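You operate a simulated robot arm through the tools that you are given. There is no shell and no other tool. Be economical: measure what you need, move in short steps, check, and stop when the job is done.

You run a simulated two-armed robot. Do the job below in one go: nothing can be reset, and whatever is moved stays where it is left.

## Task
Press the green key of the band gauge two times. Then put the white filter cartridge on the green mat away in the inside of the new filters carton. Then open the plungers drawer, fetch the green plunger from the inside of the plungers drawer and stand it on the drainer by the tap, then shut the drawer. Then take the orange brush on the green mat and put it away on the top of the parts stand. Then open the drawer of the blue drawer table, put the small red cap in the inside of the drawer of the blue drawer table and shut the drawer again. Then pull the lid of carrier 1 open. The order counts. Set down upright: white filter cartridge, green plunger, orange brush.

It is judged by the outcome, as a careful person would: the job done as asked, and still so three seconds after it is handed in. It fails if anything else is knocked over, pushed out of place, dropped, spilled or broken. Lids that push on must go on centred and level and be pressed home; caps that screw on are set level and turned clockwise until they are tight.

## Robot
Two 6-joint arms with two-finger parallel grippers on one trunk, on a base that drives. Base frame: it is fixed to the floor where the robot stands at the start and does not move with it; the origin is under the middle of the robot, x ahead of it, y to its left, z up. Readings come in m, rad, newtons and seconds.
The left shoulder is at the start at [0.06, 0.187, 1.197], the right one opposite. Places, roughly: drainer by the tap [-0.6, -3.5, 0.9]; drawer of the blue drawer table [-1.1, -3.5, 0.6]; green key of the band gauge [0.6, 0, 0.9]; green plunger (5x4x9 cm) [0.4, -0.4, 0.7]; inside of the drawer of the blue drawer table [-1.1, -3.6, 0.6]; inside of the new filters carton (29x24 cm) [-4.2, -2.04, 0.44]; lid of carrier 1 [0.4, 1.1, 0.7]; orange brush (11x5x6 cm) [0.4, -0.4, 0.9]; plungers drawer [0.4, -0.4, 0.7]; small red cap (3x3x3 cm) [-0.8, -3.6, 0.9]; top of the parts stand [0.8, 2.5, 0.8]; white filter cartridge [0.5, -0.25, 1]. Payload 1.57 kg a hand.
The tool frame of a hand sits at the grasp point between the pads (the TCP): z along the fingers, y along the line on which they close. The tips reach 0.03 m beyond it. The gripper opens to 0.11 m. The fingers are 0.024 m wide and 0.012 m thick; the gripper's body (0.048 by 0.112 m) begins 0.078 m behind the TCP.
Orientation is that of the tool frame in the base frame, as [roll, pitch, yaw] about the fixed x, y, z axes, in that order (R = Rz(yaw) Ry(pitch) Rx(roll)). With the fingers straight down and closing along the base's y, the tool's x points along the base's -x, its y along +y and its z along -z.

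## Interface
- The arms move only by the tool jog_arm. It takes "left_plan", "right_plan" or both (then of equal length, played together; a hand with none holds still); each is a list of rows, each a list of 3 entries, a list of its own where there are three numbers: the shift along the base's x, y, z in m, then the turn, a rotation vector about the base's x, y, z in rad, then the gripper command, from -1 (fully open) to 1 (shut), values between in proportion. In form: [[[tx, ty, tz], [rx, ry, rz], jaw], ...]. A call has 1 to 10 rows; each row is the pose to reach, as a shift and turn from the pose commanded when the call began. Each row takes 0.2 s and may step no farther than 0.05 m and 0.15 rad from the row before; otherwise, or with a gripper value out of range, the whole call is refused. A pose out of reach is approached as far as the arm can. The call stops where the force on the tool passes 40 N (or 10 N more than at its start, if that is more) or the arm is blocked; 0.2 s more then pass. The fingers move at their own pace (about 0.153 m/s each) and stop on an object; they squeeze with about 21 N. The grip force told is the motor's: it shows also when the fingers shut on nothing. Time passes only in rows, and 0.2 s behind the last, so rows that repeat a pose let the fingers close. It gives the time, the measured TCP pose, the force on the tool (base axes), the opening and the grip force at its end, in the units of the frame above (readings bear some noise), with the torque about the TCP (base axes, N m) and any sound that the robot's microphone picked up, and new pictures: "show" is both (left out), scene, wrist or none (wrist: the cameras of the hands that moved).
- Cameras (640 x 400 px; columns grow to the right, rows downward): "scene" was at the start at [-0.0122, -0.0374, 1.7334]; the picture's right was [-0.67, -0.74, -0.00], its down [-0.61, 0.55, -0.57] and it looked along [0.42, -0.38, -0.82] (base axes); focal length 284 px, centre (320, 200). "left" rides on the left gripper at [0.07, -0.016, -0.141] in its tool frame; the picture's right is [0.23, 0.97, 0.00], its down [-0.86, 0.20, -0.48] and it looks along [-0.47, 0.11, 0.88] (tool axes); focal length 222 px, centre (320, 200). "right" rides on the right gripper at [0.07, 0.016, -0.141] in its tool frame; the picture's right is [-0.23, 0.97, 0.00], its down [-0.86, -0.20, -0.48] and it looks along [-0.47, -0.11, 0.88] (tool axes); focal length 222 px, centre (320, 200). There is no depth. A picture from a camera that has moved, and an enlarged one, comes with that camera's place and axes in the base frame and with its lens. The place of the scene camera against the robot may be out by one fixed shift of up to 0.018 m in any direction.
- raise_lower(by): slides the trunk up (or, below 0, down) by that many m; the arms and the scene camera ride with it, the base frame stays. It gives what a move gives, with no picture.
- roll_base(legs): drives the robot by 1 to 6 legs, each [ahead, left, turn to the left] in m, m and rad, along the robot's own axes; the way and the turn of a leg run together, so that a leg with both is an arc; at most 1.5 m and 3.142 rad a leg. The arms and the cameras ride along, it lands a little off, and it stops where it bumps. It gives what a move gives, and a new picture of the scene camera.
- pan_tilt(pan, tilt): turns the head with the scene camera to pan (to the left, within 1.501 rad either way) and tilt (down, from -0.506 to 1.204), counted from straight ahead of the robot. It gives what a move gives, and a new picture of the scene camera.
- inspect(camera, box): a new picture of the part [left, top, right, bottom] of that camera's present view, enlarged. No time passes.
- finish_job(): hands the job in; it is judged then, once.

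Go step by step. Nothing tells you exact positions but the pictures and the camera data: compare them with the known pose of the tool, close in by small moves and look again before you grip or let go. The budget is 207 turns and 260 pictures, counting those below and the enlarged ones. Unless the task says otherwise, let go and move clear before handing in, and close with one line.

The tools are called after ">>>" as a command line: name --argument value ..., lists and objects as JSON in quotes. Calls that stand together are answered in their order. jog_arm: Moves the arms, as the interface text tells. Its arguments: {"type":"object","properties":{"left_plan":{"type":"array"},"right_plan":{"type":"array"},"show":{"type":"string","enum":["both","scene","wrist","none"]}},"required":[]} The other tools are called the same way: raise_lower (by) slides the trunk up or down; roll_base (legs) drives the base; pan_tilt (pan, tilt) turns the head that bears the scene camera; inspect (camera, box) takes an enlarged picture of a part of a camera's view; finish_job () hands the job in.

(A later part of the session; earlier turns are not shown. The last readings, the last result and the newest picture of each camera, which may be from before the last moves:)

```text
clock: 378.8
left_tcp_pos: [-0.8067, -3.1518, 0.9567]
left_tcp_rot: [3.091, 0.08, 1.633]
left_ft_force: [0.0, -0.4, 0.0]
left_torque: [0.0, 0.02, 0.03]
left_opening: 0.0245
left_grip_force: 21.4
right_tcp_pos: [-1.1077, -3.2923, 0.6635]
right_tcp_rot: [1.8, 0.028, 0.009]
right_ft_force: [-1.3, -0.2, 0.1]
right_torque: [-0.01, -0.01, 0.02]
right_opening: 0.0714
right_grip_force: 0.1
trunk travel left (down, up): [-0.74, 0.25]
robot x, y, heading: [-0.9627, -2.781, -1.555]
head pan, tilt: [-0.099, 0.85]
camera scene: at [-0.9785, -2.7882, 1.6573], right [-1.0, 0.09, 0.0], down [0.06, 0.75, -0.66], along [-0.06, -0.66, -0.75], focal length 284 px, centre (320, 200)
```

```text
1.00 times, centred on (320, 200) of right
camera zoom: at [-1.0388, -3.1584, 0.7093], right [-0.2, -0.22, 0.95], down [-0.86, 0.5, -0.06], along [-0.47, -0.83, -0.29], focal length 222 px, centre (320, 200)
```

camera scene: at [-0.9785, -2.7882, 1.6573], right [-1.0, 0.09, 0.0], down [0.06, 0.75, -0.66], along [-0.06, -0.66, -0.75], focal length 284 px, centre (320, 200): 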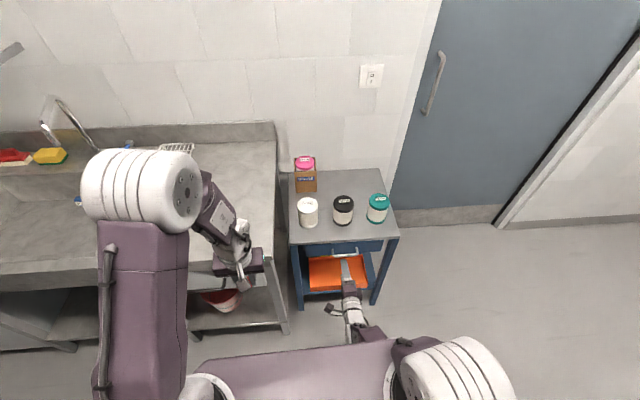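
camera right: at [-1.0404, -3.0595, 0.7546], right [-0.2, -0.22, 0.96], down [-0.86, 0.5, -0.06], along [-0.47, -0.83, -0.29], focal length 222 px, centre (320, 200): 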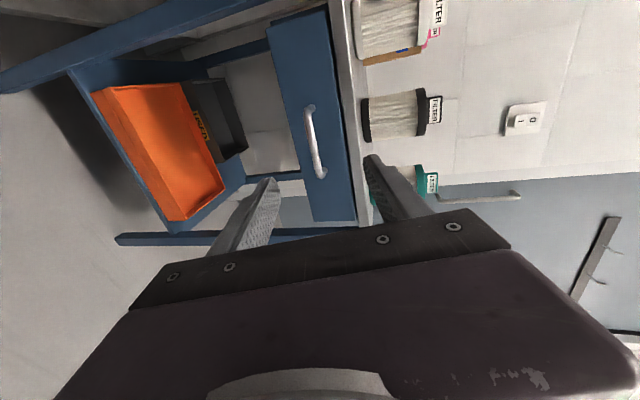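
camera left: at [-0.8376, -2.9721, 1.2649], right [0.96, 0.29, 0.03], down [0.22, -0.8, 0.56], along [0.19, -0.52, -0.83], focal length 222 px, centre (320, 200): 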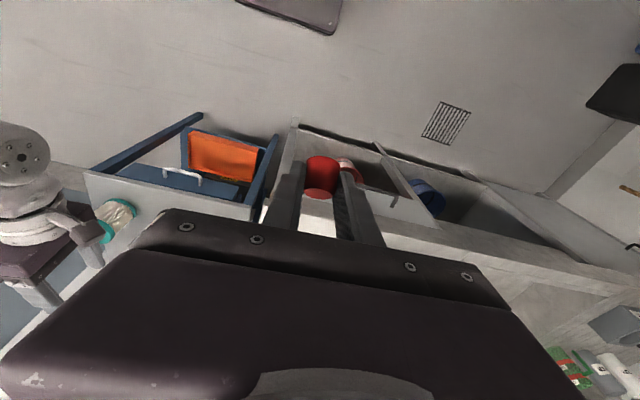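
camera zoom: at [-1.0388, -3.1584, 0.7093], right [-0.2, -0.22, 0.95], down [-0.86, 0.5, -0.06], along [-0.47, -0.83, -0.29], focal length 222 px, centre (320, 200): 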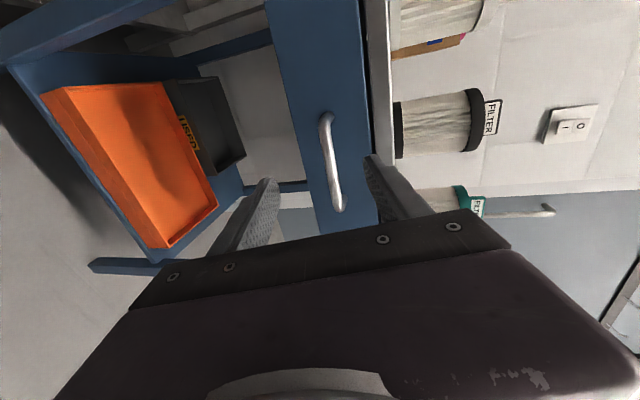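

Handle centred. I narrow the jaws (to clear the table lip) and move onto the bar.

>>> jog_arm --right_plan '[[[0, 0, -0.002], [0, 0, 0], 0.3], [[0, 0, -0.002], [0, 0, 0], 0.3]]' --show "none"

>>> roll_base --legs '[[0.05, 0, 0]]'

>>> inspect --camera "right" --box '[180, 50, 500, 250]'

```text
clock: 379.4
left_tcp_pos: [-0.8075, -3.1523, 0.9553]
left_tcp_rot: [3.088, 0.078, 1.632]
left_ft_force: [0.2, 0.6, 0.0]
left_torque: [-0.02, -0.01, -0.04]
left_opening: 0.0243
left_grip_force: 20.9
right_tcp_pos: [-1.1089, -3.2921, 0.6634]
right_tcp_rot: [1.802, 0.03, 0.012]
right_ft_force: [-0.8, -0.4, 0.5]
right_torque: [-0.02, -0.02, 0.03]
right_opening: 0.0387
right_grip_force: 0.0
trunk travel left (down, up): [-0.74, 0.25]
robot x, y, heading: [-0.9665, -2.78, -1.552]
head pan, tilt: [-0.099, 0.85]
```

```text
clock: 380.3
left_tcp_pos: [-0.8064, -3.1997, 0.9568]
left_tcp_rot: [3.089, 0.081, 1.631]
left_ft_force: [-0.4, -0.2, 0.0]
left_torque: [-0.04, 0.0, -0.03]
left_opening: 0.0244
left_grip_force: 20.7
right_tcp_pos: [-1.1084, -3.3409, 0.6642]
right_tcp_rot: [1.801, 0.029, 0.009]
right_ft_force: [-1.1, -0.3, -0.5]
right_torque: [0.0, 0.02, 0.02]
right_opening: 0.0385
right_grip_force: 0.0
trunk travel left (down, up): [-0.74, 0.25]
robot x, y, heading: [-0.9623, -2.8326, -1.558]
head pan, tilt: [-0.099, 0.85]
camera scene: at [-0.9779, -2.8353, 1.6574], right [-1.0, 0.09, 0.0], down [0.06, 0.75, -0.66], along [-0.06, -0.66, -0.75], focal length 284 px, centre (320, 200)
```

scene: 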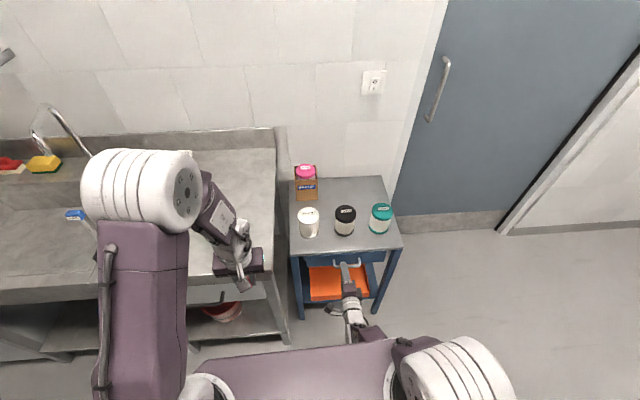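

```text
2.00 times, centred on (340, 150) of right
camera zoom: at [-1.0381, -3.2068, 0.7094], right [-0.2, -0.22, 0.95], down [-0.86, 0.5, -0.06], along [-0.47, -0.83, -0.29], focal length 444 px, centre (280, 300)
```

zoom: 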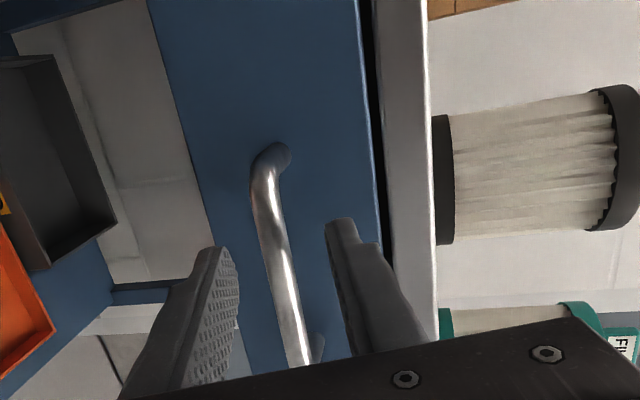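

The bar is between the pads; I close.

>>> jog_arm --right_plan '[[[0, 0, 0], [0, 0, 0], 1], [[0, 0, 0], [0, 0, 0], 1], [[0, 0, 0], [0, 0, 0], 1]]' --show "none"

>>> roll_base --legs '[[-0.15, 0, 0]]'

```text
clock: 381.1
left_tcp_pos: [-0.8069, -3.2025, 0.9555]
left_tcp_rot: [3.09, 0.078, 1.632]
left_ft_force: [0.3, 0.0, 0.2]
left_torque: [-0.05, -0.02, 0.01]
left_opening: 0.0245
left_grip_force: 21.1
right_tcp_pos: [-1.1076, -3.3421, 0.6619]
right_tcp_rot: [1.804, 0.03, 0.008]
right_ft_force: [2.0, -3.2, 0.0]
right_torque: [0.2, -0.5, -0.26]
right_opening: 0.0122
right_grip_force: 21.0
trunk travel left (down, up): [-0.74, 0.25]
robot x, y, heading: [-0.9675, -2.8291, -1.556]
head pan, tilt: [-0.099, 0.85]
```

```text
clock: 382.5
left_tcp_pos: [-0.8078, -3.0538, 0.9551]
left_tcp_rot: [3.092, 0.079, 1.631]
left_ft_force: [-0.4, 0.3, 0.5]
left_torque: [0.0, -0.04, -0.02]
left_opening: 0.0243
left_grip_force: 21.6
right_tcp_pos: [-1.1071, -3.1921, 0.6621]
right_tcp_rot: [1.806, 0.032, 0.012]
right_ft_force: [17.9, -2.6, -0.6]
right_torque: [0.35, -0.67, 0.43]
right_opening: 0.0125
right_grip_force: 21.4
trunk travel left (down, up): [-0.74, 0.25]
robot x, y, heading: [-0.9687, -2.6838, -1.554]
head pan, tilt: [-0.099, 0.85]
camera scene: at [-0.9772, -2.6908, 1.6573], right [-1.0, 0.08, 0.0], down [0.06, 0.75, -0.66], along [-0.06, -0.66, -0.75], focal length 284 px, centre (320, 200)
```

scene: 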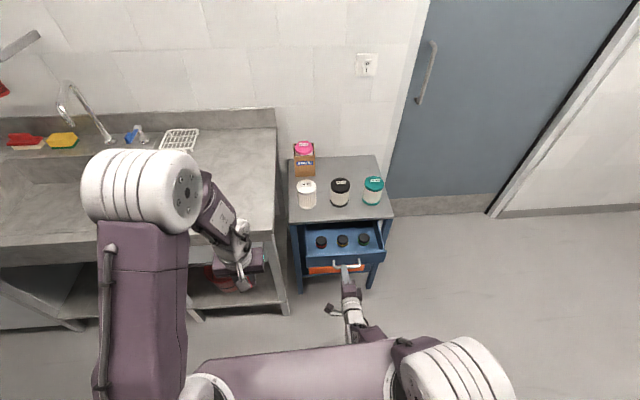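

The drawer is open with three dark caps in it. I zoom in to choose a free spot.

>>> inspect --camera "scene" --box '[270, 190, 410, 290]'

```text
4.00 times, centred on (340, 240) of scene
camera zoom: at [-0.9772, -2.6908, 1.6573], right [-1.0, 0.08, 0.0], down [0.06, 0.75, -0.66], along [-0.06, -0.66, -0.75], focal length 1137 px, centre (240, 40)
```

zoom: 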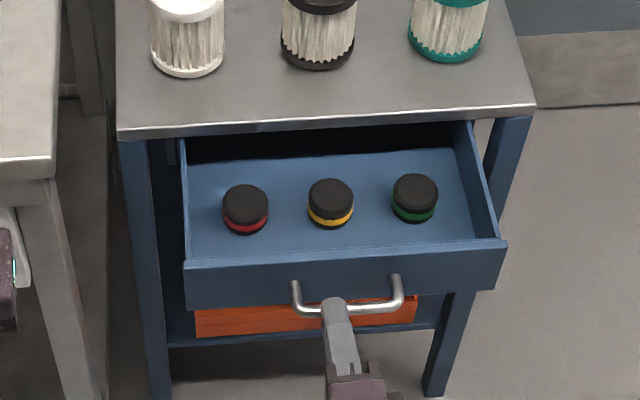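

I pull the drawer a bit more with the arm for free room behind the caps.

>>> jog_arm --right_plan '[[[0, 0.02, 0], [0, 0, 0], 1], [[0, 0.04, 0], [0, 0, 0], 1], [[0, 0.06, 0], [0, 0, 0], 1]]' --show "scene"

```text
clock: 383.3
left_tcp_pos: [-0.81, -3.0503, 0.9549]
left_tcp_rot: [3.086, 0.081, 1.632]
left_ft_force: [0.1, -0.2, -0.1]
left_torque: [-0.01, 0.0, -0.02]
left_opening: 0.0244
left_grip_force: 21.2
right_tcp_pos: [-1.1079, -3.1894, 0.6625]
right_tcp_rot: [1.805, 0.027, 0.008]
right_ft_force: [-17.7, -1.0, 0.6]
right_torque: [0.0, -0.35, -0.72]
right_opening: 0.0122
right_grip_force: 20.7
right hand out of reach, approached as far as the arm can: row 1, 2, 3
trunk travel left (down, up): [-0.74, 0.25]
robot x, y, heading: [-0.9639, -2.6779, -1.559]
head pan, tilt: [-0.099, 0.85]
camera scene: at [-0.9837, -2.6881, 1.6574], right [-1.0, 0.09, 0.0], down [0.07, 0.75, -0.66], along [-0.05, -0.66, -0.75], focal length 284 px, centre (320, 200)
```

scene: 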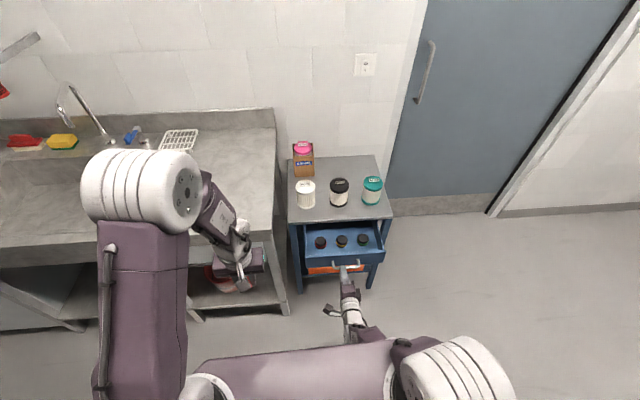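

>>> roll_base --legs '[[-0.05, 0, 0]]'

>>> inspect --camera "scene" --box '[270, 190, 410, 290]'

>>> inspect --camera "left" --box '[0, 0, 640, 400]'

```text
clock: 384.2
left_tcp_pos: [-0.81, -3.0004, 0.956]
left_tcp_rot: [3.087, 0.079, 1.631]
left_ft_force: [0.3, -0.9, -0.4]
left_torque: [-0.03, 0.01, -0.01]
left_opening: 0.0246
left_grip_force: 20.5
right_tcp_pos: [-1.1045, -3.1403, 0.6614]
right_tcp_rot: [1.804, 0.028, 0.013]
right_ft_force: [-8.7, -1.2, 0.1]
right_torque: [-0.04, -0.41, -0.65]
right_opening: 0.0123
right_grip_force: 21.1
trunk travel left (down, up): [-0.74, 0.25]
robot x, y, heading: [-0.9681, -2.6321, -1.555]
head pan, tilt: [-0.099, 0.85]
camera scene: at [-0.9823, -2.6386, 1.6574], right [-1.0, 0.09, 0.0], down [0.06, 0.75, -0.66], along [-0.06, -0.66, -0.75], focal length 284 px, centre (320, 200)
```

scene: 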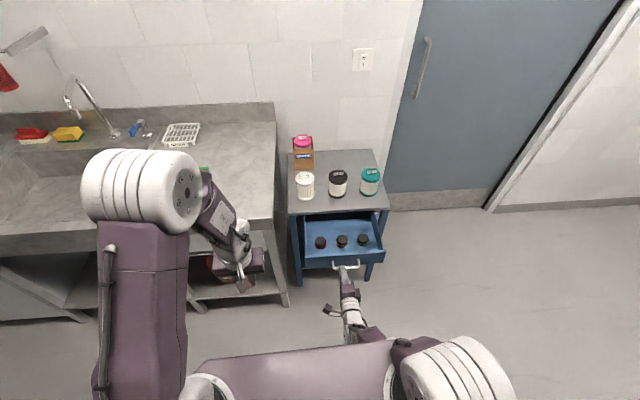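

```text
4.00 times, centred on (340, 240) of scene
camera zoom: at [-0.9823, -2.6386, 1.6574], right [-1.0, 0.09, 0.0], down [0.06, 0.75, -0.66], along [-0.06, -0.66, -0.75], focal length 1137 px, centre (240, 40)
```

zoom: 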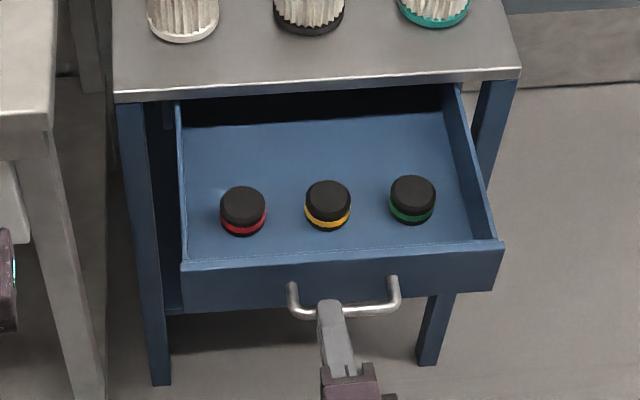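

```text
1.00 times, centred on (320, 200) of left
camera zoom: at [-0.8387, -2.9224, 1.0894], right [0.96, 0.29, 0.03], down [0.22, -0.8, 0.56], along [0.19, -0.52, -0.83], focal length 222 px, centre (320, 200)
```

zoom: 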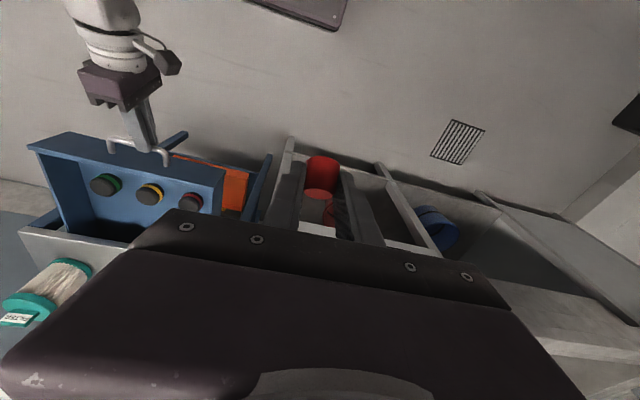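

I'll stand further right so the left arm can reach the drawer. First I check the space on my right side.

>>> pan_tilt --pan -1.5 --tilt 0.9

```text
clock: 385.8
left_tcp_pos: [-0.8092, -3.001, 0.9552]
left_tcp_rot: [3.088, 0.08, 1.632]
left_ft_force: [-1.5, 0.1, -1.1]
left_torque: [0.02, 0.0, 0.0]
left_opening: 0.0242
left_grip_force: 21.5
right_tcp_pos: [-1.1056, -3.1399, 0.6616]
right_tcp_rot: [1.804, 0.028, 0.009]
right_ft_force: [-5.0, -0.8, -0.2]
right_torque: [0.08, -0.46, -0.39]
right_opening: 0.0121
right_grip_force: 21.1
trunk travel left (down, up): [-0.74, 0.25]
robot x, y, heading: [-0.9673, -2.6283, -1.558]
head pan, tilt: [-1.499, 0.901]
camera scene: at [-1.0501, -2.567, 1.6534], right [-0.09, 1.0, 0.0], down [0.78, 0.07, -0.62], along [-0.62, -0.05, -0.78], focal length 284 px, centre (320, 200)
```

scene: 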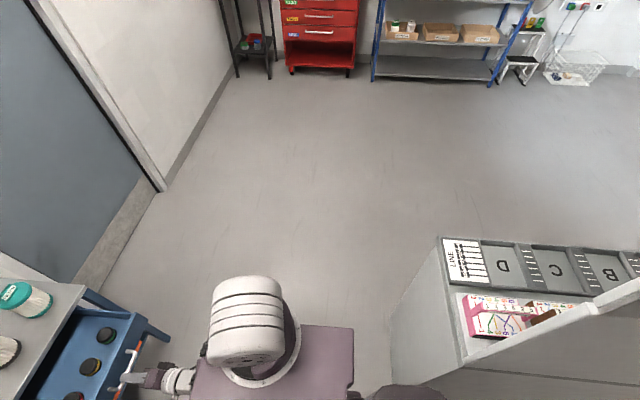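

Plenty of room. I release the handle, slide right, and approach so the left hand is over the drawer.

>>> jog_arm --right_plan '[[[0, 0, 0], [0, 0, 0], 0], [[0, 0, 0], [0, 0, 0], 0]]' --show "none"

>>> roll_base --legs '[[-0.06, 0, 0], [0, -0.36, -0.013]]'

>>> pan_tilt --pan 0.1 --tilt 0.9

```text
clock: 386.4
left_tcp_pos: [-0.8092, -3.0013, 0.9551]
left_tcp_rot: [3.09, 0.082, 1.632]
left_ft_force: [0.1, -0.4, -0.6]
left_torque: [0.01, 0.01, 0.01]
left_opening: 0.0244
left_grip_force: 20.8
right_tcp_pos: [-1.1047, -3.1398, 0.6614]
right_tcp_rot: [1.804, 0.029, 0.013]
right_ft_force: [0.4, -0.2, 0.9]
right_torque: [0.01, -0.01, -0.01]
right_opening: 0.0551
right_grip_force: 0.0
trunk travel left (down, up): [-0.74, 0.25]
robot x, y, heading: [-0.9659, -2.6319, -1.557]
head pan, tilt: [-1.499, 0.901]
```

```text
clock: 389.2
left_tcp_pos: [-1.1727, -2.9463, 0.9559]
left_tcp_rot: [3.089, 0.08, 1.623]
left_ft_force: [-0.1, 0.7, -0.7]
left_torque: [0.01, 0.04, 0.0]
left_opening: 0.0246
left_grip_force: 21.1
right_tcp_pos: [-1.4682, -3.0816, 0.6616]
right_tcp_rot: [1.805, 0.029, 0.001]
right_ft_force: [-0.3, -0.6, 1.1]
right_torque: [-0.01, -0.02, -0.02]
right_opening: 0.0549
right_grip_force: 0.1
trunk travel left (down, up): [-0.74, 0.25]
robot x, y, heading: [-1.3276, -2.5745, -1.57]
head pan, tilt: [-1.499, 0.901]
camera scene: at [-1.4072, -2.5089, 1.6535], right [-0.08, 1.0, 0.0], down [0.78, 0.06, -0.62], along [-0.62, -0.05, -0.78], focal length 284 px, centre (320, 200)
```

scene: 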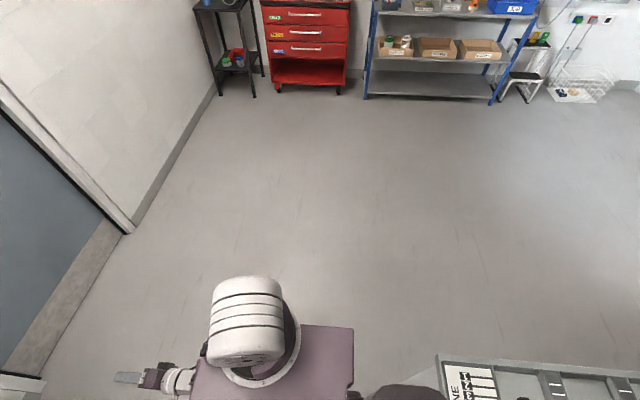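

```text
clock: 390.9
left_tcp_pos: [-1.1709, -2.9459, 0.9571]
left_tcp_rot: [3.089, 0.08, 1.624]
left_ft_force: [-0.4, -0.3, -0.3]
left_torque: [-0.03, 0.01, -0.01]
left_opening: 0.0245
left_grip_force: 21.3
right_tcp_pos: [-1.4685, -3.082, 0.6621]
right_tcp_rot: [1.806, 0.029, 0.002]
right_ft_force: [-0.1, 0.0, 0.4]
right_torque: [0.01, 0.0, -0.01]
right_opening: 0.055
right_grip_force: 0.0
trunk travel left (down, up): [-0.74, 0.25]
robot x, y, heading: [-1.3313, -2.5732, -1.566]
head pan, tilt: [0.099, 0.901]
camera scene: at [-1.3246, -2.5783, 1.6534], right [-0.99, -0.1, 0.0], down [-0.08, 0.78, -0.62], along [0.06, -0.62, -0.78], focal length 284 px, centre (320, 200)
```

scene: 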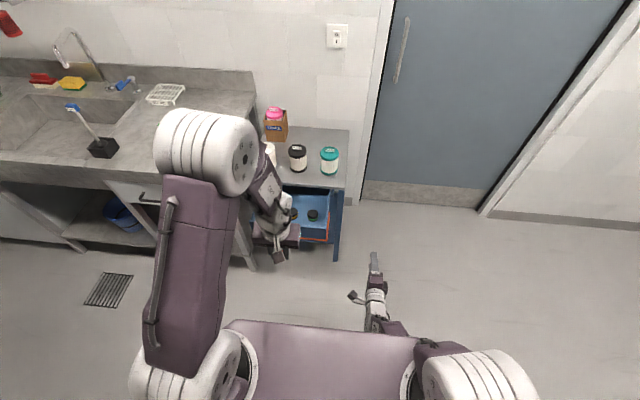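

Clear. I drive 0.22 m forward and look from the left hand.

>>> roll_base --legs '[[0.21, 0, 0]]'

>>> jog_arm --left_plan '[[[0.025, -0.02, 0], [0.05, -0.04, 0], 1], [[0.05, -0.05, 0], [0.05, -0.08, 0], 1], [[0.075, -0.09, 0], [0.05, -0.08, 0], 1]]' --show "wrist"

```text
clock: 392.5
left_tcp_pos: [-1.1686, -3.1556, 0.9563]
left_tcp_rot: [3.09, 0.08, 1.624]
left_ft_force: [-0.3, 0.4, 0.5]
left_torque: [0.02, 0.01, -0.01]
left_opening: 0.0246
left_grip_force: 21.1
right_tcp_pos: [-1.4683, -3.2892, 0.6632]
right_tcp_rot: [1.804, 0.03, 0.001]
right_ft_force: [-0.8, 0.3, 0.1]
right_torque: [0.02, 0.01, 0.02]
right_opening: 0.0549
right_grip_force: 0.0
trunk travel left (down, up): [-0.74, 0.25]
robot x, y, heading: [-1.3209, -2.7831, -1.565]
head pan, tilt: [0.099, 0.901]
camera scene: at [-1.3234, -2.7872, 1.6534], right [-0.99, -0.1, 0.0], down [-0.08, 0.78, -0.62], along [0.06, -0.62, -0.78], focal length 284 px, centre (320, 200)
```

scene: 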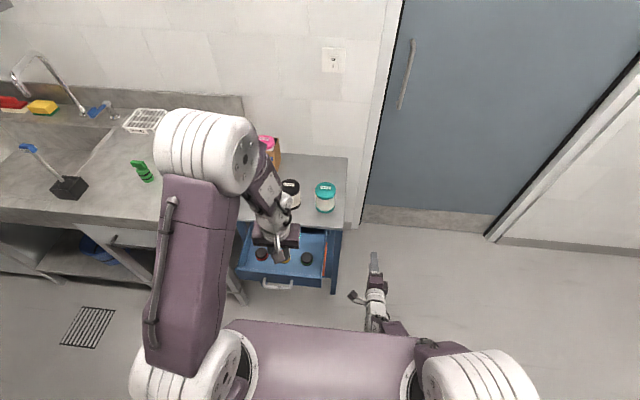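

```text
clock: 393.3
left_tcp_pos: [-1.0966, -3.2438, 0.9537]
left_tcp_rot: [2.997, 0.038, 1.618]
left_ft_force: [0.4, -0.8, -1.0]
left_torque: [0.01, -0.02, 0.01]
left_opening: 0.0244
left_grip_force: 21.0
left hand out of reach, approached as far as the arm can: row 3
right_tcp_pos: [-1.4678, -3.2919, 0.6607]
right_tcp_rot: [1.806, 0.03, 0.002]
right_ft_force: [-0.5, 0.8, 0.2]
right_torque: [-0.03, -0.02, 0.01]
right_opening: 0.055
right_grip_force: 0.2
trunk travel left (down, up): [-0.74, 0.25]
robot x, y, heading: [-1.3278, -2.7807, -1.566]
head pan, tilt: [0.099, 0.901]
camera left: at [-1.1352, -3.17, 1.087], right [0.95, 0.28, 0.13], down [0.17, -0.83, 0.53], along [0.26, -0.49, -0.83], focal length 222 px, centre (320, 200)
```

left: 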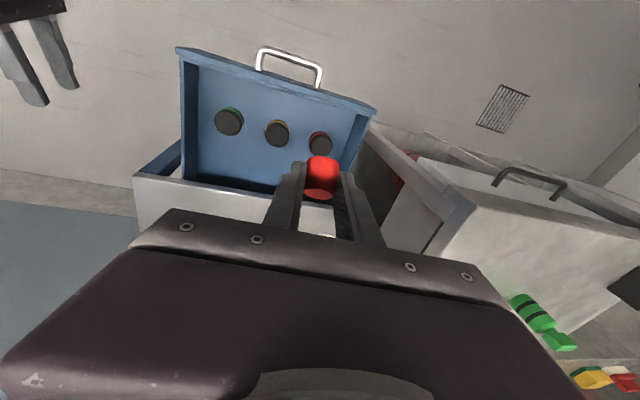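

Red-ringed, yellow and green caps are known; the free spot I choose is just behind the drawer front at [-1.082, -3.235]. I level the hand and descend.

>>> jog_arm --left_plan '[[[0.004, 0.003, -0.035], [0.01, 0.05, 0], 1], [[0.008, 0.006, -0.07], [0.02, 0.1, 0], 1], [[0.012, 0.009, -0.11], [0.031, 0.146, 0], 1], [[0.0146, 0.009, -0.15], [0.031, 0.146, 0], 1], [[0.0146, 0.009, -0.19], [0.031, 0.146, 0], 1]]' --show "both"

```text
clock: 394.5
left_tcp_pos: [-1.06, -3.1994, 0.7608]
left_tcp_rot: [3.099, 0.019, 1.612]
left_ft_force: [-0.5, 0.1, -0.6]
left_torque: [-0.01, 0.04, -0.02]
left_opening: 0.0246
left_grip_force: 21.4
left hand out of reach, approached as far as the arm can: row 1, 2, 3, 4, 5
right_tcp_pos: [-1.4682, -3.2902, 0.6619]
right_tcp_rot: [1.806, 0.028, 0.002]
right_ft_force: [-0.3, 0.5, 0.0]
right_torque: [-0.01, 0.02, 0.03]
right_opening: 0.055
right_grip_force: 0.1
trunk travel left (down, up): [-0.74, 0.25]
robot x, y, heading: [-1.3268, -2.7833, -1.568]
head pan, tilt: [0.099, 0.901]
camera scene: at [-1.3247, -2.7879, 1.6535], right [-0.99, -0.1, 0.0], down [-0.08, 0.78, -0.62], along [0.07, -0.62, -0.78], focal length 284 px, centre (320, 200)
camera left: at [-1.0855, -3.1273, 0.8983], right [0.96, 0.27, 0.04], down [0.21, -0.84, 0.5], along [0.17, -0.48, -0.86], focal length 222 px, centre (320, 200)
```

scene: 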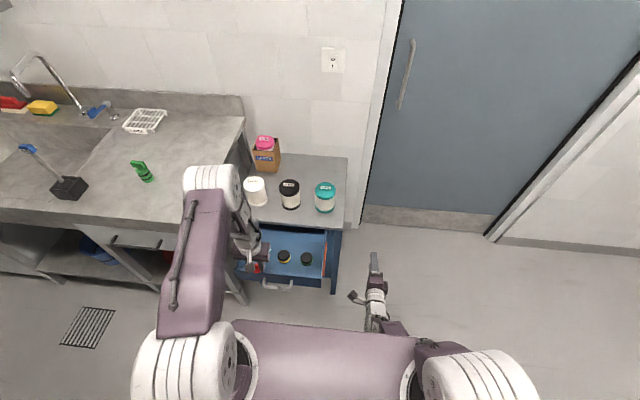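
left: 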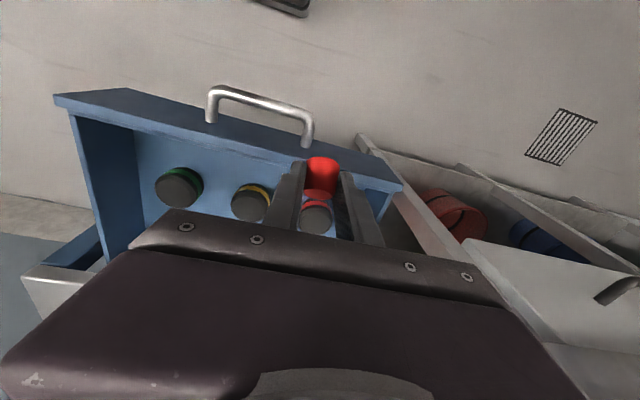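

The arm is limited at this steep pose; I raise the hand over the right spot first and will use the trunk to descend.

>>> jog_arm --left_plan '[[[0, 0, 0.04], [0, 0, 0], 1], [[-0.01, -0.015, 0.08], [0.01, 0.02, 0], 1], [[-0.022, -0.041, 0.1], [0.02, 0.035, 0], 1]]' --show "none"

```text
clock: 395.3
left_tcp_pos: [-1.0572, -3.201, 0.845]
left_tcp_rot: [3.072, 0.02, 1.608]
left_ft_force: [1.0, 0.0, -0.7]
left_torque: [0.03, 0.0, 0.0]
left_opening: 0.0246
left_grip_force: 21.1
left hand out of reach, approached as far as the arm can: row 2, 3
right_tcp_pos: [-1.4678, -3.2896, 0.6623]
right_tcp_rot: [1.805, 0.029, 0.0]
right_ft_force: [0.3, -0.1, 0.9]
right_torque: [0.02, -0.01, 0.02]
right_opening: 0.0548
right_grip_force: 0.1
trunk travel left (down, up): [-0.74, 0.25]
robot x, y, heading: [-1.3236, -2.7825, -1.569]
head pan, tilt: [0.099, 0.901]
```

The arm is too folded (too close). I back the base 8 cm and reach out instead.

>>> roll_base --legs '[[-0.09, 0, 0]]'

>>> jog_arm --left_plan '[[[-0.006, -0.03, 0], [0.01, 0.02, 0], 1], [[-0.012, -0.06, 0], [0.02, 0.04, 0], 1], [[-0.018, -0.09, -0.01], [0.03, 0.06, 0], 1], [[-0.022, -0.12, -0.02], [0.03, 0.07, 0], 1]]' --show "wrist"

```text
clock: 396.4
left_tcp_pos: [-1.0585, -3.11, 0.8461]
left_tcp_rot: [3.074, 0.018, 1.606]
left_ft_force: [0.2, -0.1, -0.9]
left_torque: [-0.02, 0.02, 0.02]
left_opening: 0.0245
left_grip_force: 20.6
right_tcp_pos: [-1.4685, -3.1996, 0.6614]
right_tcp_rot: [1.805, 0.03, 0.001]
right_ft_force: [-0.6, 0.4, 0.7]
right_torque: [0.02, 0.0, 0.0]
right_opening: 0.055
right_grip_force: 0.1
trunk travel left (down, up): [-0.74, 0.25]
robot x, y, heading: [-1.3246, -2.693, -1.561]
head pan, tilt: [0.099, 0.901]
camera scene: at [-1.3237, -2.696, 1.6534], right [-0.99, -0.1, 0.0], down [-0.08, 0.78, -0.62], along [0.06, -0.62, -0.78], focal length 284 px, centre (320, 200)
```

scene: 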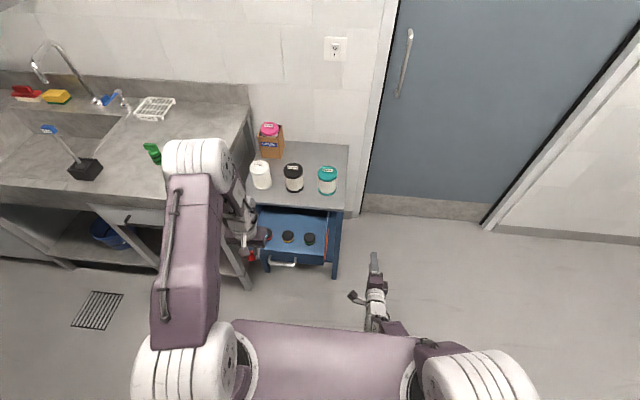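

```text
clock: 397.4
left_tcp_pos: [-1.0516, -3.1697, 0.8159]
left_tcp_rot: [3.03, 0.03, 1.589]
left_ft_force: [-0.5, -0.8, 0.1]
left_torque: [0.02, -0.01, 0.04]
left_opening: 0.0244
left_grip_force: 20.7
left hand out of reach, approached as far as the arm can: row 1, 2, 3, 4
right_tcp_pos: [-1.4675, -3.2004, 0.661]
right_tcp_rot: [1.808, 0.029, 0.002]
right_ft_force: [-0.5, 0.1, -0.2]
right_torque: [0.0, 0.02, 0.04]
right_opening: 0.0553
right_grip_force: 0.1
trunk travel left (down, up): [-0.74, 0.25]
robot x, y, heading: [-1.3273, -2.6957, -1.564]
head pan, tilt: [0.099, 0.901]
camera left: at [-1.0839, -3.0953, 0.9514], right [0.96, 0.25, 0.1], down [0.16, -0.84, 0.52], along [0.21, -0.49, -0.85], focal length 222 px, centre (320, 200)
```

left: 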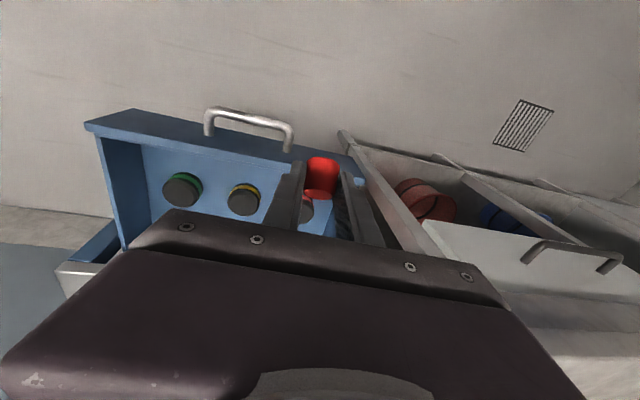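

Exact verticality isn't needed: I use the base and trunk to bring the hand over the free strip.

>>> roll_base --legs '[[0.068, 0, 0]]'

>>> raise_lower --by -0.07

>>> inspect --camera "left" --box '[0, 0, 640, 400]'

```text
clock: 398.5
left_tcp_pos: [-1.0502, -3.2359, 0.8167]
left_tcp_rot: [3.03, 0.03, 1.59]
left_ft_force: [-0.5, 0.3, -0.2]
left_torque: [0.04, -0.03, 0.0]
left_opening: 0.0244
left_grip_force: 21.0
right_tcp_pos: [-1.468, -3.2669, 0.6622]
right_tcp_rot: [1.803, 0.029, 0.003]
right_ft_force: [0.1, 0.4, 0.1]
right_torque: [-0.06, 0.01, -0.01]
right_opening: 0.0549
right_grip_force: 0.0
trunk travel left (down, up): [-0.74, 0.25]
robot x, y, heading: [-1.3242, -2.7582, -1.568]
head pan, tilt: [0.099, 0.901]
camera scene: at [-1.3236, -2.7643, 1.6535], right [-0.99, -0.1, 0.0], down [-0.08, 0.78, -0.62], along [0.06, -0.62, -0.78], focal length 284 px, centre (320, 200)
```

scene: 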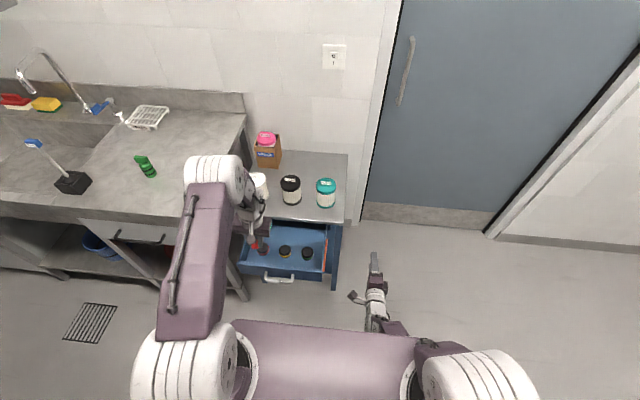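

```text
clock: 399.5
left_tcp_pos: [-1.0514, -3.2367, 0.7461]
left_tcp_rot: [3.029, 0.03, 1.589]
left_ft_force: [-0.6, 0.6, -0.4]
left_torque: [-0.02, -0.03, -0.01]
left_opening: 0.0248
left_grip_force: 20.7
right_tcp_pos: [-1.4674, -3.2669, 0.5919]
right_tcp_rot: [1.805, 0.03, 0.002]
right_ft_force: [-0.1, 0.3, 0.0]
right_torque: [-0.04, -0.01, 0.03]
right_opening: 0.0551
right_grip_force: 0.0
trunk travel left (down, up): [-0.67, 0.32]
robot x, y, heading: [-1.3255, -2.7591, -1.563]
head pan, tilt: [0.099, 0.901]
```

```text
1.00 times, centred on (320, 200) of left
camera zoom: at [-1.0836, -3.1626, 0.8817], right [0.96, 0.25, 0.1], down [0.16, -0.84, 0.52], along [0.21, -0.49, -0.85], focal length 222 px, centre (320, 200)
```

zoom: 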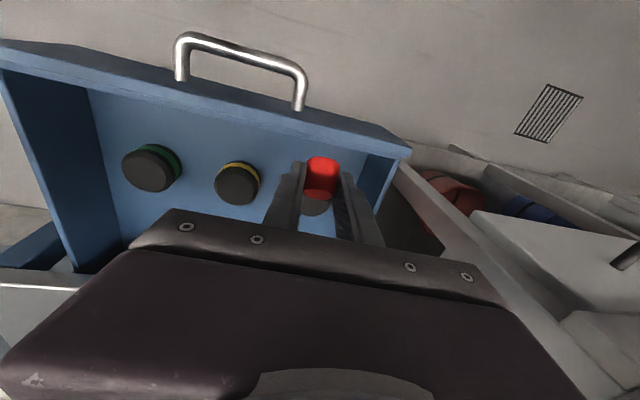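

I shift 3.5 cm right to be between two caps, then lower further.

>>> roll_base --legs '[[0.006, -0.035, 0]]'

>>> raise_lower --by -0.05

>>> inspect --camera "left" --box '[100, 20, 500, 270]'

```text
clock: 400.4
left_tcp_pos: [-1.085, -3.2424, 0.7464]
left_tcp_rot: [3.031, 0.029, 1.588]
left_ft_force: [0.7, -0.1, -0.3]
left_torque: [0.0, 0.02, 0.02]
left_opening: 0.0244
left_grip_force: 21.2
right_tcp_pos: [-1.5021, -3.2732, 0.5927]
right_tcp_rot: [1.805, 0.029, 0.0]
right_ft_force: [-1.1, -0.8, -0.2]
right_torque: [0.01, 0.01, 0.01]
right_opening: 0.055
right_grip_force: 0.1
trunk travel left (down, up): [-0.67, 0.32]
robot x, y, heading: [-1.3599, -2.7638, -1.568]
head pan, tilt: [0.099, 0.901]
camera scene: at [-1.3574, -2.7703, 1.5834], right [-0.99, -0.1, 0.0], down [-0.08, 0.78, -0.62], along [0.06, -0.62, -0.78], focal length 284 px, centre (320, 200)
```

scene: 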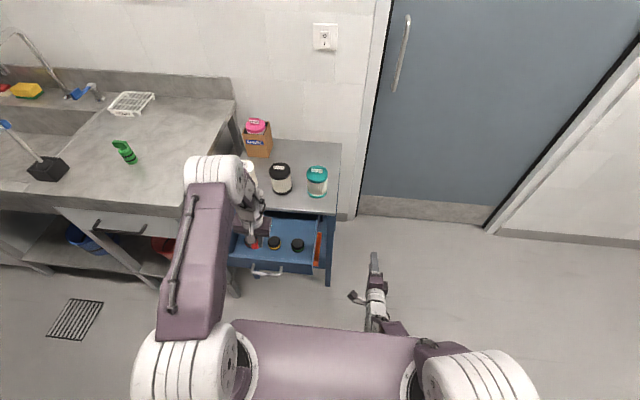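

```text
clock: 401.3
left_tcp_pos: [-1.0854, -3.2416, 0.6964]
left_tcp_rot: [3.028, 0.03, 1.588]
left_ft_force: [0.2, 0.6, -0.1]
left_torque: [0.0, 0.02, 0.0]
left_opening: 0.0245
left_grip_force: 21.3
right_tcp_pos: [-1.5028, -3.2739, 0.5418]
right_tcp_rot: [1.805, 0.029, 0.003]
right_ft_force: [0.3, 0.0, 0.4]
right_torque: [0.01, -0.02, -0.01]
right_opening: 0.055
right_grip_force: 0.1
trunk travel left (down, up): [-0.62, 0.37]
robot x, y, heading: [-1.3562, -2.7683, -1.565]
head pan, tilt: [0.099, 0.901]
```

```text
1.60 times, centred on (300, 145) of left
camera zoom: at [-1.1176, -3.1683, 0.8318], right [0.96, 0.25, 0.1], down [0.16, -0.84, 0.52], along [0.21, -0.49, -0.85], focal length 355 px, centre (352, 288)
```

zoom: 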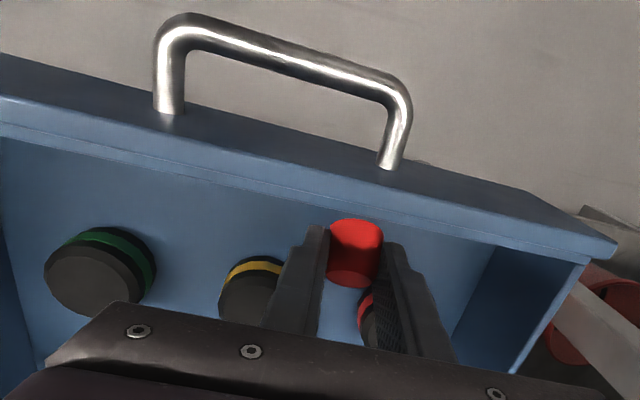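

The cap hangs inside the drawer, clear. I lower 2 cm more, release and rise.

>>> raise_lower --by -0.02

>>> jog_arm --left_plan '[[[0, 0, 0], [0, 0, 0], 0.4], [[0, 0, 0], [0, 0, 0], 0.2], [[0, 0, 0], [0, 0, 0], 0.2]]' --show "wrist"

```text
clock: 402.0
left_tcp_pos: [-1.0845, -3.2422, 0.6766]
left_tcp_rot: [3.031, 0.03, 1.588]
left_ft_force: [-0.2, -0.6, -1.0]
left_torque: [0.02, -0.01, -0.02]
left_opening: 0.0243
left_grip_force: 21.0
right_tcp_pos: [-1.5024, -3.274, 0.5218]
right_tcp_rot: [1.804, 0.03, 0.002]
right_ft_force: [-0.1, 0.4, -0.7]
right_torque: [-0.01, -0.01, -0.03]
right_opening: 0.0549
right_grip_force: 0.0
trunk travel left (down, up): [-0.6, 0.39]
robot x, y, heading: [-1.3581, -2.7625, -1.565]
head pan, tilt: [0.099, 0.901]
```

```text
clock: 402.8
left_tcp_pos: [-1.0862, -3.2422, 0.6766]
left_tcp_rot: [3.03, 0.03, 1.589]
left_ft_force: [0.1, -0.3, -0.4]
left_torque: [0.0, -0.01, 0.0]
left_opening: 0.044
left_grip_force: 0.1
right_tcp_pos: [-1.5014, -3.2734, 0.5219]
right_tcp_rot: [1.803, 0.029, 0.001]
right_ft_force: [-0.4, -0.4, -0.5]
right_torque: [0.01, 0.02, -0.03]
right_opening: 0.055
right_grip_force: 0.0
trunk travel left (down, up): [-0.6, 0.39]
robot x, y, heading: [-1.3561, -2.7636, -1.567]
head pan, tilt: [0.099, 0.901]
camera left: at [-1.1178, -3.1685, 0.8117], right [0.96, 0.25, 0.1], down [0.16, -0.84, 0.52], along [0.21, -0.49, -0.85], focal length 222 px, centre (320, 200)
```

left: 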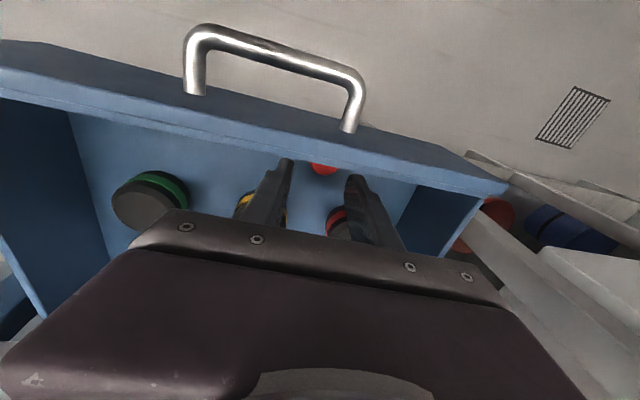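

The red cap is in the drawer. I raise up and lift the left hand well clear.

>>> raise_lower --by 0.17

>>> jog_arm --left_plan '[[[0, 0, 0.04], [0, 0, 0], 0.2], [[0, 0, 0.08], [0, 0, 0], 0.2], [[-0.02, 0, 0.12], [0, 0.02, 0], 0.5], [[-0.05, 0, 0.16], [0, 0.05, 0], 1], [[-0.08, 0, 0.2], [0, 0.08, 0], 1], [[-0.11, 0, 0.24], [0.02, 0.11, 0], 1], [[-0.13, 0, 0.28], [0.02, 0.11, 0], 1]]' --show "both"

```text
clock: 404.7
left_tcp_pos: [-1.0846, -3.241, 0.8469]
left_tcp_rot: [3.029, 0.03, 1.587]
left_ft_force: [0.1, -0.8, 0.0]
left_torque: [0.01, 0.02, -0.01]
left_opening: 0.0438
left_grip_force: 0.1
right_tcp_pos: [-1.5021, -3.2725, 0.6921]
right_tcp_rot: [1.806, 0.03, 0.003]
right_ft_force: [-0.2, 0.7, 0.5]
right_torque: [0.0, 0.03, 0.04]
right_opening: 0.0548
right_grip_force: 0.1
trunk travel left (down, up): [-0.77, 0.22]
robot x, y, heading: [-1.3569, -2.7658, -1.564]
head pan, tilt: [0.099, 0.901]
```

```text
clock: 406.3
left_tcp_pos: [-1.1122, -3.2352, 1.104]
left_tcp_rot: [2.924, 0.054, 1.54]
left_ft_force: [-0.1, -0.5, 0.3]
left_torque: [0.0, -0.04, 0.0]
left_opening: 0.0
left_grip_force: 20.9
left hand out of reach, approached as far as the arm can: row 2, 3, 4, 5, 6, 7
right_tcp_pos: [-1.5032, -3.2734, 0.6919]
right_tcp_rot: [1.805, 0.03, 0.003]
right_ft_force: [-0.3, -0.3, -0.4]
right_torque: [-0.01, 0.02, 0.04]
right_opening: 0.0546
right_grip_force: 0.1
trunk travel left (down, up): [-0.77, 0.22]
robot x, y, heading: [-1.3598, -2.7649, -1.57]
head pan, tilt: [0.099, 0.901]
camera scene: at [-1.3597, -2.7705, 1.6834], right [-0.99, -0.1, 0.0], down [-0.08, 0.78, -0.62], along [0.07, -0.62, -0.78], focal length 284 px, centre (320, 200)
camera left: at [-1.1561, -3.1559, 1.2337], right [0.96, 0.21, 0.2], down [0.07, -0.83, 0.56], along [0.28, -0.52, -0.81], focal length 222 px, centre (320, 200)
```

scene: 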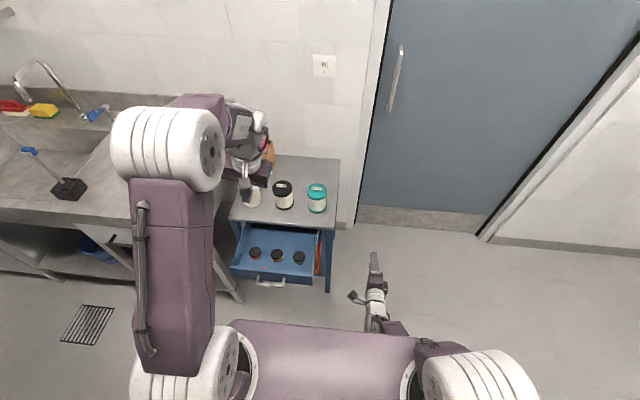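
left: 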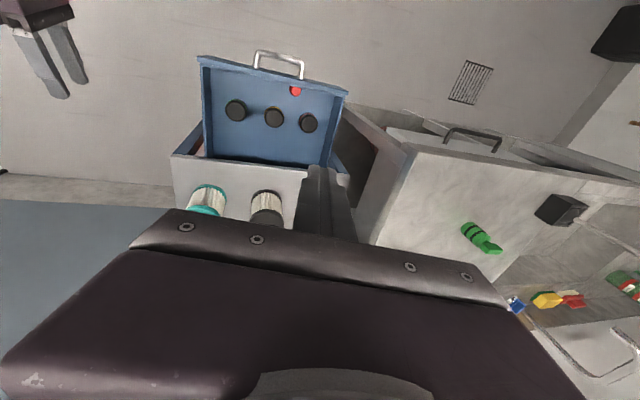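

The red cap lies in the drawer. Now I line up the right hand with the drawer front to push it shut.

>>> roll_base --legs '[[-0.2, 0, 0], [0, 0.385, 0]]'

>>> jog_arm --right_plan '[[[0, 0, 0], [0, 0, 0], 1], [[0, 0, 0], [0, 0, 0], 1]]' --show "wrist"

```text
clock: 409.9
left_tcp_pos: [-0.7284, -3.0328, 1.1042]
left_tcp_rot: [2.926, 0.056, 1.542]
left_ft_force: [0.0, -0.2, -1.3]
left_torque: [0.01, -0.03, 0.01]
left_opening: 0.0001
left_grip_force: 21.0
right_tcp_pos: [-1.1193, -3.0727, 0.6915]
right_tcp_rot: [1.805, 0.028, 0.003]
right_ft_force: [0.1, 0.0, -0.1]
right_torque: [0.01, 0.02, -0.03]
right_opening: 0.055
right_grip_force: 0.0
trunk travel left (down, up): [-0.77, 0.22]
robot x, y, heading: [-0.9771, -2.562, -1.565]
head pan, tilt: [0.099, 0.901]
camera scene: at [-0.9755, -2.5693, 1.6834], right [-0.99, -0.1, 0.0], down [-0.08, 0.78, -0.62], along [0.07, -0.62, -0.78], focal length 284 px, centre (320, 200)
```

scene: 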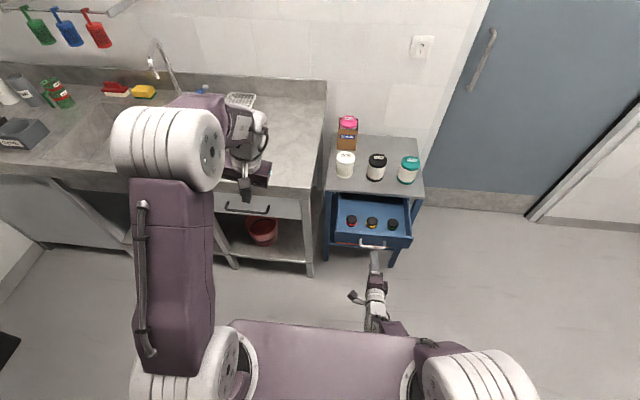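

```text
clock: 410.5
left_tcp_pos: [-0.7272, -3.0334, 1.1039]
left_tcp_rot: [2.928, 0.056, 1.543]
left_ft_force: [0.8, 0.7, -0.4]
left_torque: [0.02, 0.01, 0.01]
left_opening: 0.0
left_grip_force: 21.1
right_tcp_pos: [-1.1193, -3.0734, 0.6909]
right_tcp_rot: [1.805, 0.03, 0.004]
right_ft_force: [-0.9, 0.2, 0.6]
right_torque: [0.02, 0.0, 0.03]
right_opening: 0.0002
right_grip_force: 20.7
trunk travel left (down, up): [-0.77, 0.22]
robot x, y, heading: [-0.9788, -2.5669, -1.566]
head pan, tilt: [0.099, 0.901]
camera right: at [-1.0481, -2.9397, 0.7383], right [-0.2, -0.23, 0.95], down [-0.86, 0.51, -0.06], along [-0.47, -0.83, -0.3], focal length 222 px, centre (320, 200)
```

right: 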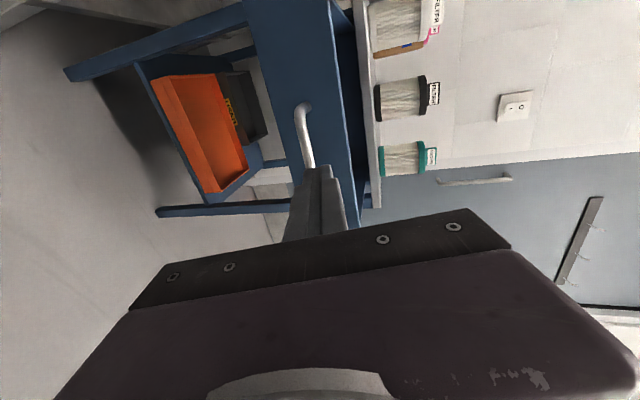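

I lower 2.5 cm to push squarely on the handle bar, then drive forward.

>>> raise_lower --by -0.024

>>> roll_base --legs '[[0.2, 0, 0]]'

```text
clock: 411.2
left_tcp_pos: [-0.728, -3.0325, 1.0795]
left_tcp_rot: [2.926, 0.056, 1.542]
left_ft_force: [-0.2, -0.1, -0.8]
left_torque: [0.0, -0.01, 0.03]
left_opening: 0.0001
left_grip_force: 21.4
right_tcp_pos: [-1.1182, -3.0728, 0.669]
right_tcp_rot: [1.804, 0.029, 0.004]
right_ft_force: [-0.4, 0.5, -0.4]
right_torque: [0.01, 0.01, 0.01]
right_opening: 0.0
right_grip_force: 21.4
trunk travel left (down, up): [-0.746, 0.244]
robot x, y, heading: [-0.9776, -2.5613, -1.567]
head pan, tilt: [0.099, 0.901]
```

```text
clock: 412.8
left_tcp_pos: [-0.7291, -3.229, 1.0797]
left_tcp_rot: [2.925, 0.056, 1.539]
left_ft_force: [0.1, -0.3, -0.1]
left_torque: [-0.01, 0.01, 0.0]
left_opening: 0.0
left_grip_force: 21.3
right_tcp_pos: [-1.1206, -3.2687, 0.6681]
right_tcp_rot: [1.804, 0.031, 0.001]
right_ft_force: [0.3, 0.2, -0.6]
right_torque: [0.01, 0.01, 0.03]
right_opening: 0.0001
right_grip_force: 20.6
trunk travel left (down, up): [-0.746, 0.244]
robot x, y, heading: [-0.9742, -2.7628, -1.573]
head pan, tilt: [0.099, 0.901]
camera scene: at [-0.974, -2.765, 1.6594], right [-0.99, -0.1, 0.0], down [-0.08, 0.78, -0.62], along [0.06, -0.62, -0.78], focal length 284 px, centre (320, 200)
```

scene: 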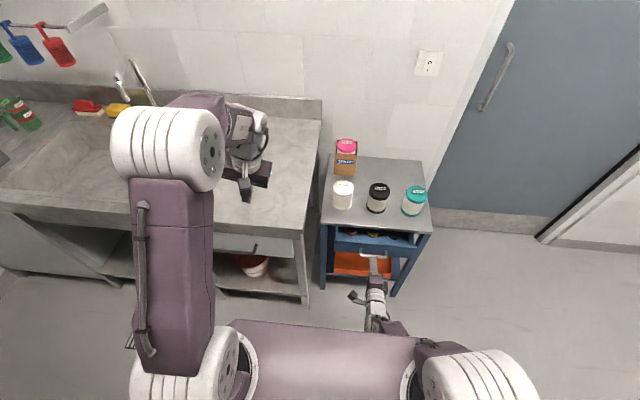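

>>> roll_base --legs '[[0.045, 0, 0]]'

>>> inspect --camera "right" --box '[160, 0, 480, 200]'

```text
clock: 413.7
left_tcp_pos: [-0.7287, -3.272, 1.0817]
left_tcp_rot: [2.925, 0.06, 1.538]
left_ft_force: [-0.7, -0.1, 0.4]
left_torque: [-0.03, 0.0, 0.0]
left_opening: 0.0001
left_grip_force: 21.7
right_tcp_pos: [-1.1202, -3.3106, 0.6698]
right_tcp_rot: [1.803, 0.031, -0.001]
right_ft_force: [-0.2, 0.0, 0.0]
right_torque: [0.02, 0.03, -0.01]
right_opening: 0.0001
right_grip_force: 21.2
trunk travel left (down, up): [-0.746, 0.244]
robot x, y, heading: [-0.9735, -2.8066, -1.569]
head pan, tilt: [0.099, 0.901]
camera scene: at [-0.9741, -2.8048, 1.6595], right [-0.99, -0.1, 0.0], down [-0.08, 0.78, -0.62], along [0.06, -0.62, -0.78], focal length 284 px, centre (320, 200)
```

scene: 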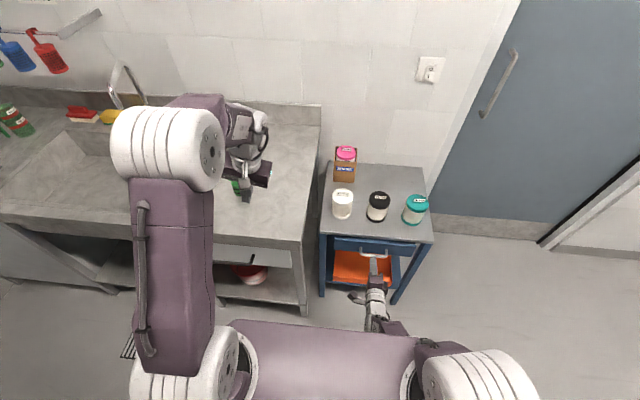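

```text
2.00 times, centred on (320, 100) of right
camera zoom: at [-1.0489, -3.1776, 0.7153], right [-0.2, -0.22, 0.95], down [-0.86, 0.51, -0.06], along [-0.48, -0.83, -0.29], focal length 444 px, centre (320, 400)
```

zoom: 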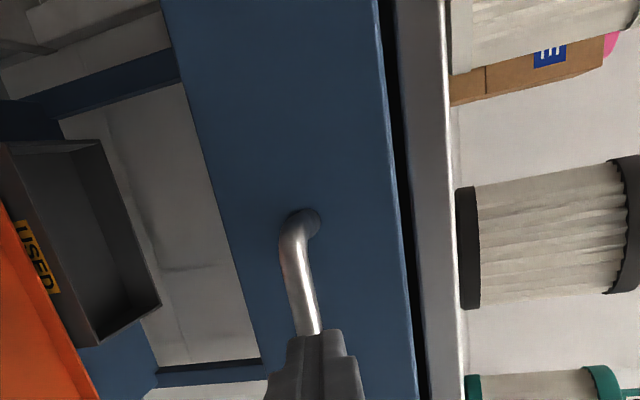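

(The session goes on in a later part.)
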